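You operate a simulated robot arm through the tools that you are given. There is no shell and no other tool. Be economical: measure what you need, move in short steps, check, and stop when the job is done.

Carry out the task below with a simulated robot arm. There is one attempt and no reset: what you move stays moved.

TASK
Stand the green gauge beside the blue die. It goes on the side that lies toward x +0.0, y -1.0 (a direction in the base frame), with about 3 cm between them.
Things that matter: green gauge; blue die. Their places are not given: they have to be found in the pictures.

It is judged by the outcome, as a careful person would: the job done as asked, and still so three seconds after it is handed in. It fails if anything else is knocked over, pushed out of place, dropped, spilled or broken.

THE ROBOT
A 7-joint arm with a two-finger parallel gripper, fixed in place. Base frame: the origin is at the foot of the arm, x ahead of it, y to its left, z up; the work surface is at about z = 0.86. Lengths are in m, angles in rad, forces in N, time in s.
With the tool pointing down near the work surface it reaches from about 0.24 to 0.68 m from the base axis. Its first joint turns from -1.152 to 1.152 rad. Payload 2.4 kg.
Tool frame: the origin (TCP) lies between the finger pads and is the grasp point; the fingertips stand 0.03 m ahead of it; z points along the fingers, y is the line along which they close. The gripper opens to 0.094 m. The fingers are 0.028 m wide and 0.01 m thick; the gripper's body (0.05 by 0.096 m) begins 0.055 m behind the TCP.
Orientation is that of the tool frame in the base frame, as a unit quaternion [x, y, z, w]. With the fingers straight down and closing along the base's y, the tool's x points along the base's -x, its y along +y and its z along -z.

THE INTERFACE
- The arm moves only by the tool step_arm. Its argument "series" is a list of rows, each an object of numbers (a shift or turn left out is 0, a gripper value left out holds the last): "tx", "ty", "tz": the shift along the base's x, y, z in units of 25 mm (1.0 is 25 mm); "spin": the turn about the base's z in units of 6 degrees (1.0 is 6 degrees). In form: [{"tx": .., "ty": .., "tz": .., "spin": ..}, ...]. A call has 1 to 12 rows; each row shifts and turns the commanded pose from where the row before left it. "claw" is the gripper command, from -1 (shut) to 1 (fully open), values between in proportion, set as the call begins (left out, the last holds). A call with a number of a shift or a turn outside -1 to 1 is refused whole. A row lasts 0.2 s, in which the tool goes at most 0.05 m and 0.15 rad; a call with a longer step from one row to the next is refused whole, and so is a gripper value outside its range. A pose out of reach is approached as far as the arm can. The call stops where the force on the tool passes 40 N (or 10 N more than at its start, if that is more) or the arm is blocked; 0.2 s more then pass. The fingers move at their own pace (about 0.153 m/s each) and stop on an object; they squeeze with about 39 N. The grip force told is the motor's: it shows also when the fingers shut on nothing. Time passes only in rows, and 0.2 s behind the last, so rows that do not move let the fingers close. It gives the time, the measured TCP pose, the force on the tool (base axes), the opening and the grip force at its end, in the units of the frame above (readings bear some noise).
- Cameras (640 x 400 px; columns grow to the right, rows downward): "scene" is fixed at [0.0491, 0.483, 1.4485]; the picture's right is [-0.64, -0.77, 0.00], its down [-0.41, 0.34, -0.85] and it looks along [0.65, -0.54, -0.53] (base axes); focal length 356 px, centre (320, 200). "wrist" rides on the gripper at [-0.037, 0, -0.058] in the tool frame; the picture's right is [0.00, -1.00, 0.00], its down [0.97, 0.00, -0.24] and it looks along [0.24, 0.00, 0.97] (tool axes); focal length 218 px, centre (320, 200).
- grab_frame(camera): a new picture of that camera. No time passes.
- point_at(camera, pixels): for up to 12 pixels [column, row] of the newest picture of that camera ("zoom" is the newest enlarged one), the place [x, y, z] in the base frame of the surface seen there, good to about 0.003 m. No time passes.
- close_up(camera, box): a new picture of the part [left, top, right, bottom] of that camera's present view, enlarged. No time passes.
- sign_off(): hands the job in; it is judged then, once.

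Work in short steps. Measure before you move; look again where a grasp or a placing could have gone wrong, and mend it. You have 60 turns and 16 pictures in all, the two below and enlarged ones among them. Open the gripper and draw the arm clear of the work before you hand the job in, unless the task says otherwise; then end with one line.

The tools are called after "Emit:" as a command line: name --argument value ..., lists and objects as JSON in quotes. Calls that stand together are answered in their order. step_arm: Moves the arm, as the interface text tells. Its arguments: {"type":"object","properties":{"series":{"type":"array","items":{"type":"object","properties":{"tx":{"type":"number"},"ty":{"type":"number"},"tz":{"type":"number"},"spin":{"type":"number"}}}},"claw":{"type":"number"}},"required":["series"]} The other tools are called the same way: grab_frame (camera) takes a picture; point_at (camera, pixels) gives the place of the surface under pixels of a picture; close_up (camera, box) takes an enlarged picture of a part of a camera's view; sign_off () hands the job in.

At the start:

```text
time_s: 0.0
tcp_pos: [0.4127, 0.171, 1.1325]
orientation: [0.0, 1.0, 0.0, 0.0]
contact_force: [0.6, -0.6, -0.8]
width: 0.094
finger_force: 0.1
```

scene: 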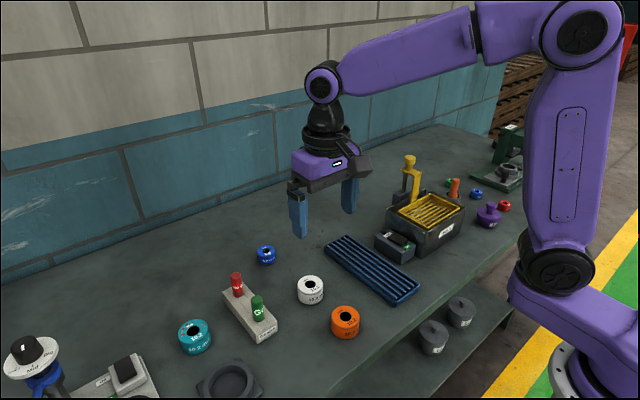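
wrist: 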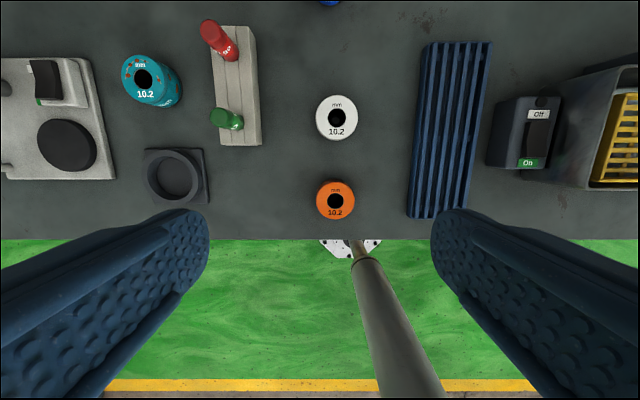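

The green gauge looks like the plug at scene (258,308) in the grey block. The blue die may be the ring at (266,255), but there is another small blue thing at (476,194), so I zoom in on both.

Emit:
close_up --camera "scene" --box '[160, 230, 370, 361]'

Emit:
close_up --camera "scene" --box '[380, 120, 540, 220]'

```text
3.05 times, centred on (265, 296) of scene
```

zoom: 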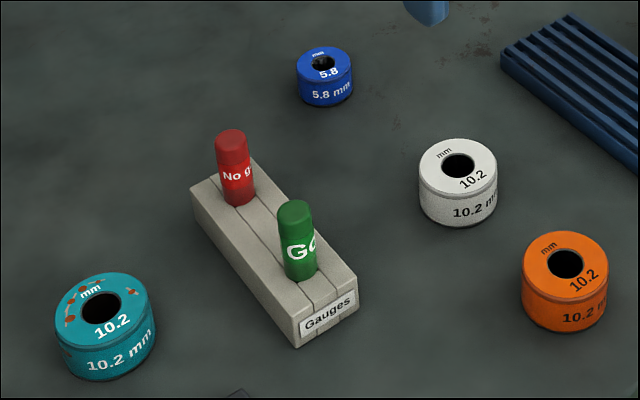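

```text
4.00 times, centred on (460, 170) of scene
```

zoom: 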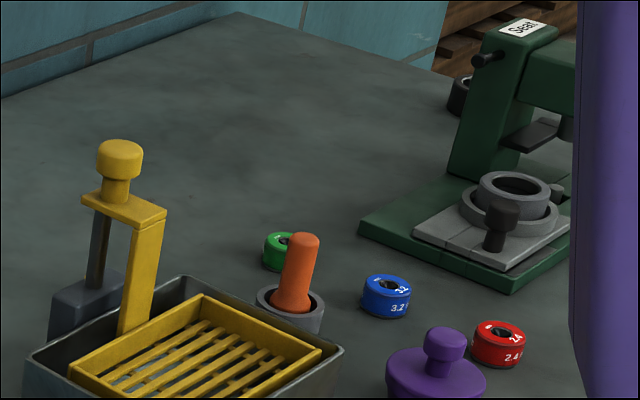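

There are two blue rings, marked 5.8 and 3.2. I measure both, their surroundings and the gauge.

Emit:
point_at --camera "zoom" --pixels '[[373, 283], [387, 305], [362, 300], [409, 305], [280, 238], [500, 330], [440, 360], [290, 310], [300, 245]]'

Emit:
point_at --camera "scene" --pixels '[[264, 247], [267, 260], [258, 255], [275, 255], [256, 298], [258, 308], [259, 318], [236, 274], [268, 320], [311, 281], [330, 245], [250, 275]]'

Emit:
close_up --camera "scene" --box '[0, 300, 160, 400]'

```text
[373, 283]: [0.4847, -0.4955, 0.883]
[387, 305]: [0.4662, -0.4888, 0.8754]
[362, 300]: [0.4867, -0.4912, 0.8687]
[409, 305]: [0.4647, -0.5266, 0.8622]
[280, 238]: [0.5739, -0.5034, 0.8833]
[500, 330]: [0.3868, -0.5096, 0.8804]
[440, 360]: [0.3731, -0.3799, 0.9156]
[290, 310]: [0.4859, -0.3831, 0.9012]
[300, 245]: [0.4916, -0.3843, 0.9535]
```

```text
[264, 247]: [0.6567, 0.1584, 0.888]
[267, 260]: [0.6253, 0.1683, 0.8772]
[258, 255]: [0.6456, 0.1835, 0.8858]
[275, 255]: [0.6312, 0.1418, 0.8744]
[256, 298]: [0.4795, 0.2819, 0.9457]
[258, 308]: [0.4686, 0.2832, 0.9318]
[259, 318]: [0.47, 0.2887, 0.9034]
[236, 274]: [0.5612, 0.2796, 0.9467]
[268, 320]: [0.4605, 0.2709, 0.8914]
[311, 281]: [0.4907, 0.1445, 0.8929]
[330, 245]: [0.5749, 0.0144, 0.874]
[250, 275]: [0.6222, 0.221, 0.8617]
```

```text
4.00 times, centred on (80, 350) of scene
```

zoom: 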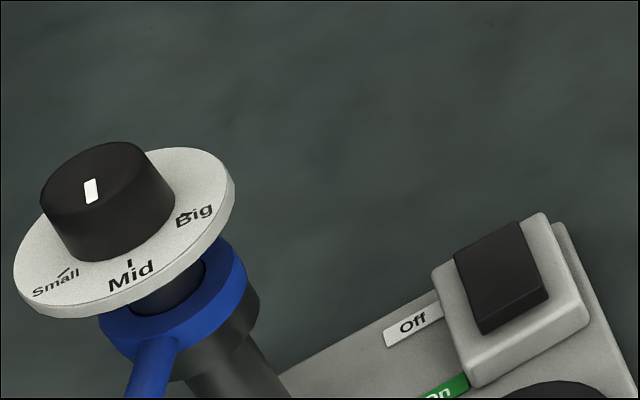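

The -y side of the 3.2 ring is out of reach (about 0.74 m), while the 5.8 ring at about (0.645, 0.163) is within reach and beside the gauge rack, so I take the 5.8 ring as the die. I move above the gauge, staying high, to look down.

Emit:
step_arm --series '[{"tx": 0.5, "ty": 0.85}, {"tx": 0.5, "ty": 0.85}, {"tx": 0.5, "ty": 0.85}, {"tx": 0.5, "ty": 0.85}, {"tx": 0.5, "ty": 0.85, "tz": -0.5}, {"tz": -1}, {"tz": -1}, {}]' --claw 1

Emit:
grab_frame --camera "wrist"

```text
time_s: 1.8
tcp_pos: [0.4755, 0.2781, 1.0702]
orientation: [0.0, 1.0, -0.001, 0.0]
contact_force: [0.5, -0.7, -0.3]
width: 0.094
finger_force: 0.0
```

```text
10 pictures are left
```

wrist: 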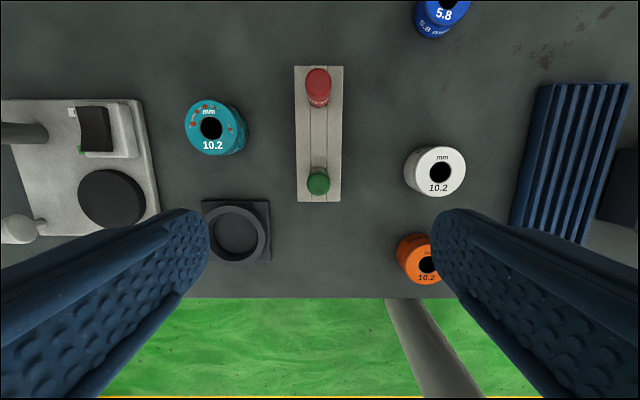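

The gauge top is at (318,184), with the red one at (318,77). I measure the top edges and the block.

Emit:
point_at --camera "wrist" --pixels '[[318, 184], [318, 176], [318, 190], [310, 184], [326, 184], [318, 171], [332, 185], [302, 185], [318, 76], [318, 95], [435, 30], [320, 196]]'

Emit:
close_up --camera "wrist" --box '[260, 150, 372, 220]'

```text
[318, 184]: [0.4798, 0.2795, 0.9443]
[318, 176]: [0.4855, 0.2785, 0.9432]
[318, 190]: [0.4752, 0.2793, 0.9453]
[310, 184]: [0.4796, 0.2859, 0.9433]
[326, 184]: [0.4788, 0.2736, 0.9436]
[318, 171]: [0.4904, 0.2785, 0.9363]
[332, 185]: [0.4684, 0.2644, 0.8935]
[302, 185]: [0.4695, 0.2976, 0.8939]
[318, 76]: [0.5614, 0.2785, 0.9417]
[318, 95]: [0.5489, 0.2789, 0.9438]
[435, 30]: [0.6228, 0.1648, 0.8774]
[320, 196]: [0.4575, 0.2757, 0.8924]
```

```text
5.71 times, centred on (316, 185) of wrist
```

zoom: 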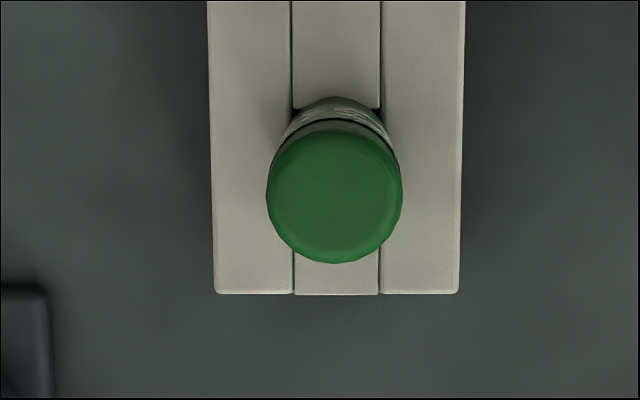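

The gauge top centre is about (0.480, 0.279, 0.944), its diameter is about 20 mm, and the block top is at 0.893. I align and descend to TCP z of about 0.927, so the fingertips stay just above the block.

Emit:
step_arm --series '[{"tx": 0.17, "ty": 0.04, "tz": -0.8}, {"tz": -1}, {"tz": -1}, {"tz": -1}, {"tz": -1}, {"tz": -0.6}, {"tz": -0.3}, {}]' --claw 0.5

```text
time_s: 3.6
tcp_pos: [0.4814, 0.2796, 0.9265]
orientation: [-0.001, 1.0, 0.0, 0.0]
contact_force: [0.5, 0.0, 0.0]
width: 0.0703
finger_force: 0.0
```

Aligned over the gauge with no contact. Now I close on it.

Emit:
step_arm --series '[{}, {}, {}]' --claw -1

```text
time_s: 4.4
tcp_pos: [0.48, 0.2791, 0.9281]
orientation: [0.0, 1.0, 0.002, 0.001]
contact_force: [-0.1, -0.7, 1.7]
width: 0.0197
finger_force: 39.1
```

Gripped at 19.7 mm. I lift straight up.

Emit:
step_arm --series '[{"tz": 0.3}, {"tz": 0.6}, {"tz": 0.8}, {"tz": 0.8}, {"tz": 0.8}, {"tz": 0.7}, {}]'

Emit:
grab_frame --camera "scene"

```text
time_s: 6.0
tcp_pos: [0.4801, 0.2779, 1.0264]
orientation: [0.0, 1.0, 0.0, 0.0]
contact_force: [-0.3, -0.5, -0.9]
width: 0.0196
finger_force: 38.7
```

```text
8 pictures are left
```

scene: 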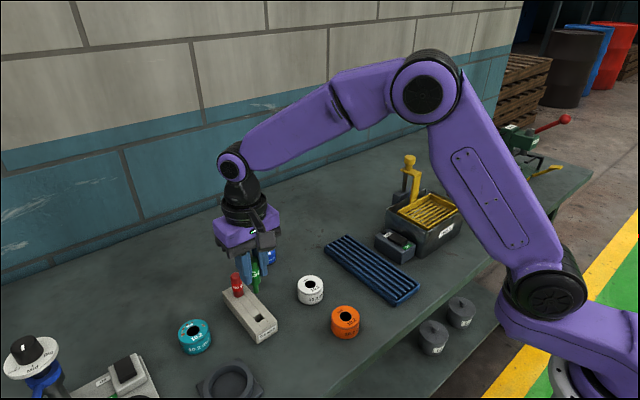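

The gauge is out of the block and the red one is still in. I zoom in to find the gauge's bottom.

Emit:
close_up --camera "scene" --box '[200, 230, 312, 300]'

```text
5.71 times, centred on (256, 265) of scene
```

zoom: 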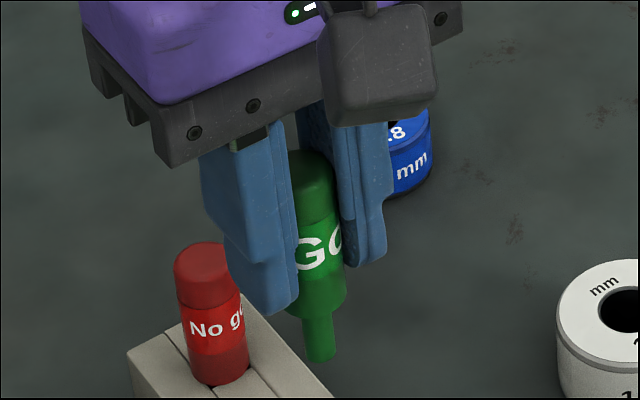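

There is a thin pin below the handle, ending at zoom (320,358). I measure its bottom and width.

Emit:
point_at --camera "zoom" --pixels '[[320, 357], [319, 335], [318, 300], [308, 340], [330, 340], [312, 320], [320, 200], [333, 355]]'

```text
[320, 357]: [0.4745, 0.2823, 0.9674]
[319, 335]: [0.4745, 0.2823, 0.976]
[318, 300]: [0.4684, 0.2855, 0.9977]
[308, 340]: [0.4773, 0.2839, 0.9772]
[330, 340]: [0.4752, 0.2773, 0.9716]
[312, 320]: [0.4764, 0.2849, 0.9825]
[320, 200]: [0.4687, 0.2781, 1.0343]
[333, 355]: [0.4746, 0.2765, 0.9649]
```

The pin is about 9.5 mm wide and its bottom is about 0.060 m below the TCP. I carry the gauge high toward the target area, then look at the die from above.

Emit:
step_arm --series '[{"tz": 0.6}, {"tz": 0.4, "ty": -0.4}, {"tx": 0.5, "ty": -0.8}, {"tx": 0.5, "ty": -0.8}, {"tx": 0.5, "ty": -0.8}, {"tx": 0.5, "ty": -0.8}, {"tx": 0.5, "ty": -0.8}, {"tx": 0.5, "ty": -0.8}, {"tx": 0.5, "ty": -0.8}, {"tx": 0.3, "ty": -0.6}, {}]'

Emit:
grab_frame --camera "wrist"

```text
time_s: 8.4
tcp_pos: [0.5744, 0.1137, 1.051]
orientation: [0.0, 1.0, 0.0, 0.002]
contact_force: [-0.2, -0.4, -0.7]
width: 0.0198
finger_force: 38.9
```

```text
6 pictures are left
```

wrist: 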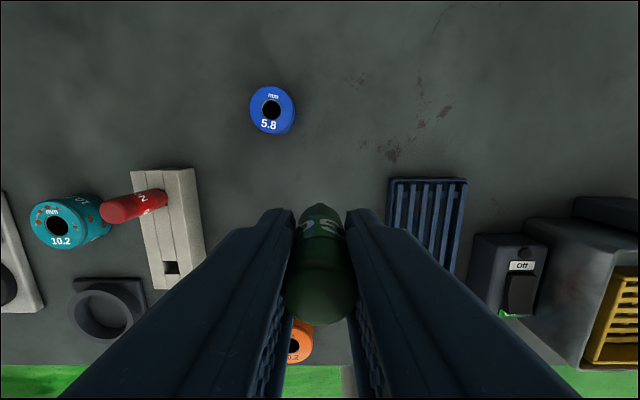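

The die is clear at (271,109). I measure its edges and the free space to its right.

Emit:
point_at --camera "wrist" --pixels '[[252, 109], [290, 109], [271, 91], [271, 129], [270, 94], [257, 120], [285, 97], [335, 110], [310, 110], [392, 181], [293, 115], [262, 97]]'

Emit:
close_up --camera "wrist" --box '[224, 75, 352, 155]'

```text
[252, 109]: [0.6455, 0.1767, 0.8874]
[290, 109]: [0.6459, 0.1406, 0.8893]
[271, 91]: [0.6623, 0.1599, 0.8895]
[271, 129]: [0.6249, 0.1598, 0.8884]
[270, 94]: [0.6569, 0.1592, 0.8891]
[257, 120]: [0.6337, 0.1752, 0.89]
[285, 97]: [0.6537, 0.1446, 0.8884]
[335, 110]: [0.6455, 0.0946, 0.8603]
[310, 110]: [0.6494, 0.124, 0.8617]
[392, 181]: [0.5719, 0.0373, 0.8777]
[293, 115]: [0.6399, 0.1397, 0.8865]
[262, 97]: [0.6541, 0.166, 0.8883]
```

```text
5.00 times, centred on (288, 115) of wrist
```

zoom: 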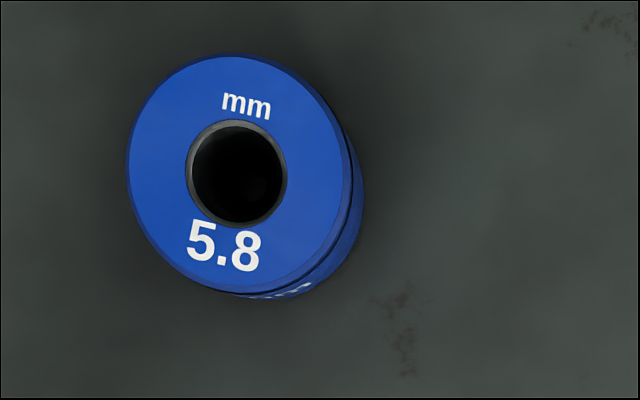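

The die's centre is about (0.645, 0.158) with radius 0.021, so its -y edge is at 0.137. The gauge centre goes to (0.645, 0.0975), and I go there and come down to just above the surface.

Emit:
step_arm --series '[{"tx": 0.7, "ty": -0.16}, {"tx": 0.7, "ty": -0.16}, {"tx": 0.7, "ty": -0.16}, {"tx": 0.7, "ty": -0.16}, {"tz": -0.9}, {"tz": -0.9}, {"tz": -0.9}, {"tz": -0.9}, {"tz": -0.7}, {"tz": -0.3}, {}]'

Emit:
close_up --camera "scene" --box '[220, 200, 348, 280]'

```text
time_s: 10.8
tcp_pos: [0.6438, 0.0981, 0.9378]
orientation: [0.0, 1.0, 0.001, 0.0]
contact_force: [0.5, 0.4, -0.6]
width: 0.0198
finger_force: 39.1
```

```text
5.00 times, centred on (284, 240) of scene
```

zoom: 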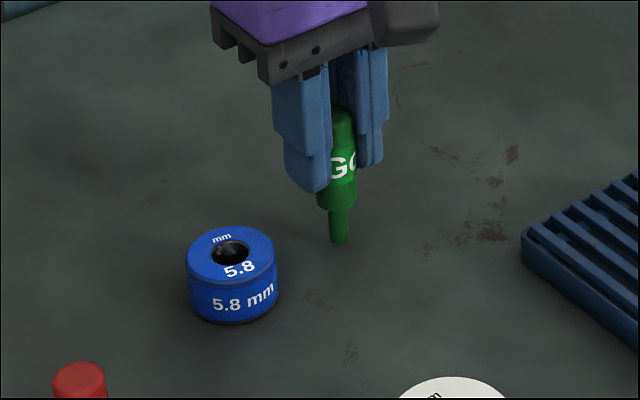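

It is well placed. I check the pin's bottom height.

Emit:
point_at --camera "zoom" --pixels '[[339, 241], [339, 236], [338, 225], [338, 260], [330, 265]]'

Emit:
step_arm --series '[{"tz": -0.2}, {"tz": -0.12}, {}]'

```text
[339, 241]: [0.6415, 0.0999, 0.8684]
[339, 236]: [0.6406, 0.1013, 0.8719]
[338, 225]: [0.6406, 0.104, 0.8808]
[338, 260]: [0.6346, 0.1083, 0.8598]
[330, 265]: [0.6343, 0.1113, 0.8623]
```

```text
time_s: 11.6
tcp_pos: [0.6456, 0.0981, 0.931]
orientation: [0.0, 1.0, 0.001, 0.003]
contact_force: [-3.6, 1.5, 20.1]
width: 0.0197
finger_force: 39.3
```

Contact with the surface at 20 N. I ease off slightly so it rests with light contact.

Emit:
step_arm --series '[{"tz": 0.02}, {}, {}]'

```text
time_s: 12.4
tcp_pos: [0.6457, 0.0971, 0.9301]
orientation: [-0.001, 1.0, 0.0, 0.001]
contact_force: [3.0, 2.7, 8.7]
width: 0.0199
finger_force: 38.6
```

Force is down to 9 N. I ease a little more, then check before opening.

Emit:
step_arm --series '[{"tz": 0.01}, {}]'

```text
time_s: 13.0
tcp_pos: [0.6433, 0.0969, 0.9295]
orientation: [-0.001, 1.0, 0.0, -0.001]
contact_force: [0.4, -0.7, -1.0]
width: 0.0198
finger_force: 39.1
```

Contact is nearly zero, so the gauge is just at the surface. I open only partly, keeping the finger clear of the die.

Emit:
step_arm --series '[{}, {}, {}]' --claw -0.2

Emit:
close_up --camera "scene" --box '[220, 200, 348, 280]'

```text
time_s: 13.8
tcp_pos: [0.6444, 0.0976, 0.9323]
orientation: [0.0, 1.0, -0.001, 0.001]
contact_force: [-0.1, -0.4, -0.2]
width: 0.0378
finger_force: 0.0
```

```text
5.00 times, centred on (284, 240) of scene
```

zoom: 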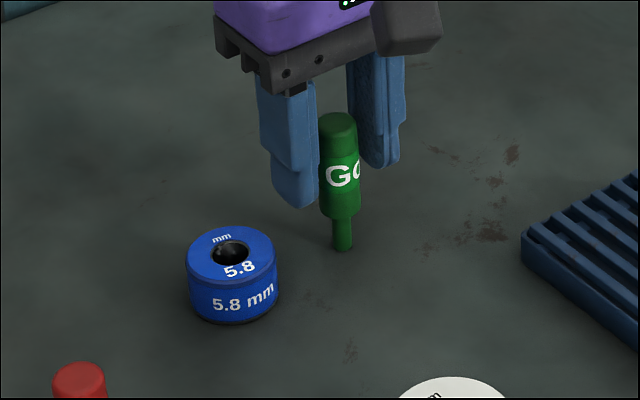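

It stands upright and free of both fingers. I rise straight up, then draw back.

Emit:
step_arm --series '[{"tz": 0.3}, {"tz": 0.6}, {"tz": 0.9}, {"tz": 0.9}, {"tz": 0.9}, {"tz": 0.9}, {"tz": 0.9}, {"tx": -1}, {"tx": -1}, {"tx": -1}, {"tx": -1}, {}]'

Emit:
grab_frame --camera "scene"

```text
time_s: 16.4
tcp_pos: [0.5471, 0.0941, 1.0653]
orientation: [0.0, 1.0, 0.0, 0.0]
contact_force: [0.9, 0.2, 0.0]
width: 0.0377
finger_force: 0.0
```

```text
2 pictures are left
```

scene: 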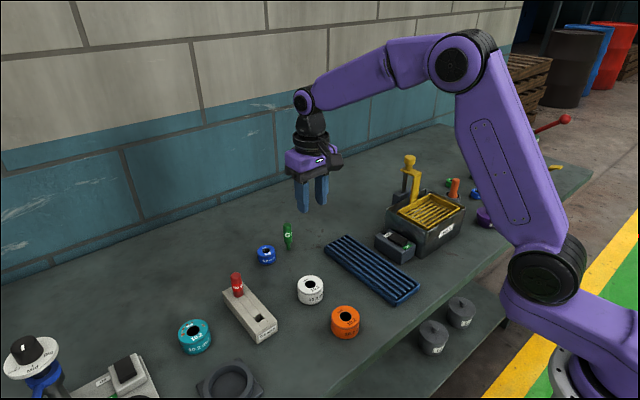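

The gauge is standing at (288,236) and nothing else has moved. I open the gripper fully and check the gap.

Emit:
step_arm --series '[{"tz": 0.8}, {"tz": 0.8}, {}, {}]' --claw 1

Emit:
close_up --camera "scene" --box '[220, 200, 348, 280]'

Emit:
point_at --camera "zoom" --pixels '[[342, 190], [342, 245], [272, 265], [230, 300]]'

```text
time_s: 17.4
tcp_pos: [0.5465, 0.0956, 1.1063]
orientation: [0.0, 1.0, 0.001, 0.0]
contact_force: [0.2, 0.2, -0.3]
width: 0.0939
finger_force: 0.0
```

```text
5.00 times, centred on (284, 240) of scene
```

zoom: 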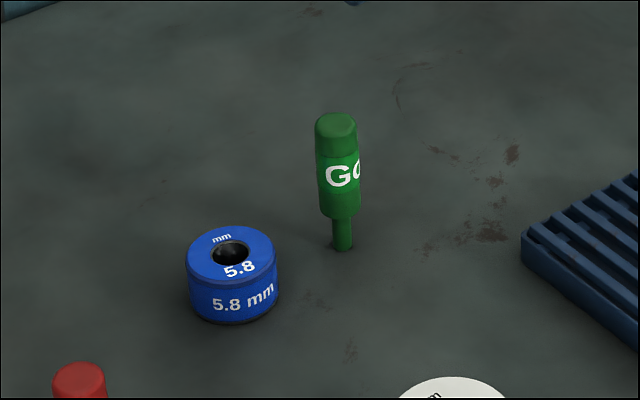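

```text
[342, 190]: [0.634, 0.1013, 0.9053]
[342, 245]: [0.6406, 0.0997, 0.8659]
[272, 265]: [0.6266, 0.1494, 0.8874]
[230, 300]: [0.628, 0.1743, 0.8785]
```

The gauge is steady and upright at about y 0.097, with roughly a 3 cm gap to the die. I hand the job in.

Emit:
sign_off

```text
The job is handed in.
```

The green gauge now stands upright on the −y side of the blue 5.8 die, about 3 cm from it. Of the two blue dies, I took the 5.8 one because the −y side of the 3.2 one is out of reach. Nothing else was moved.
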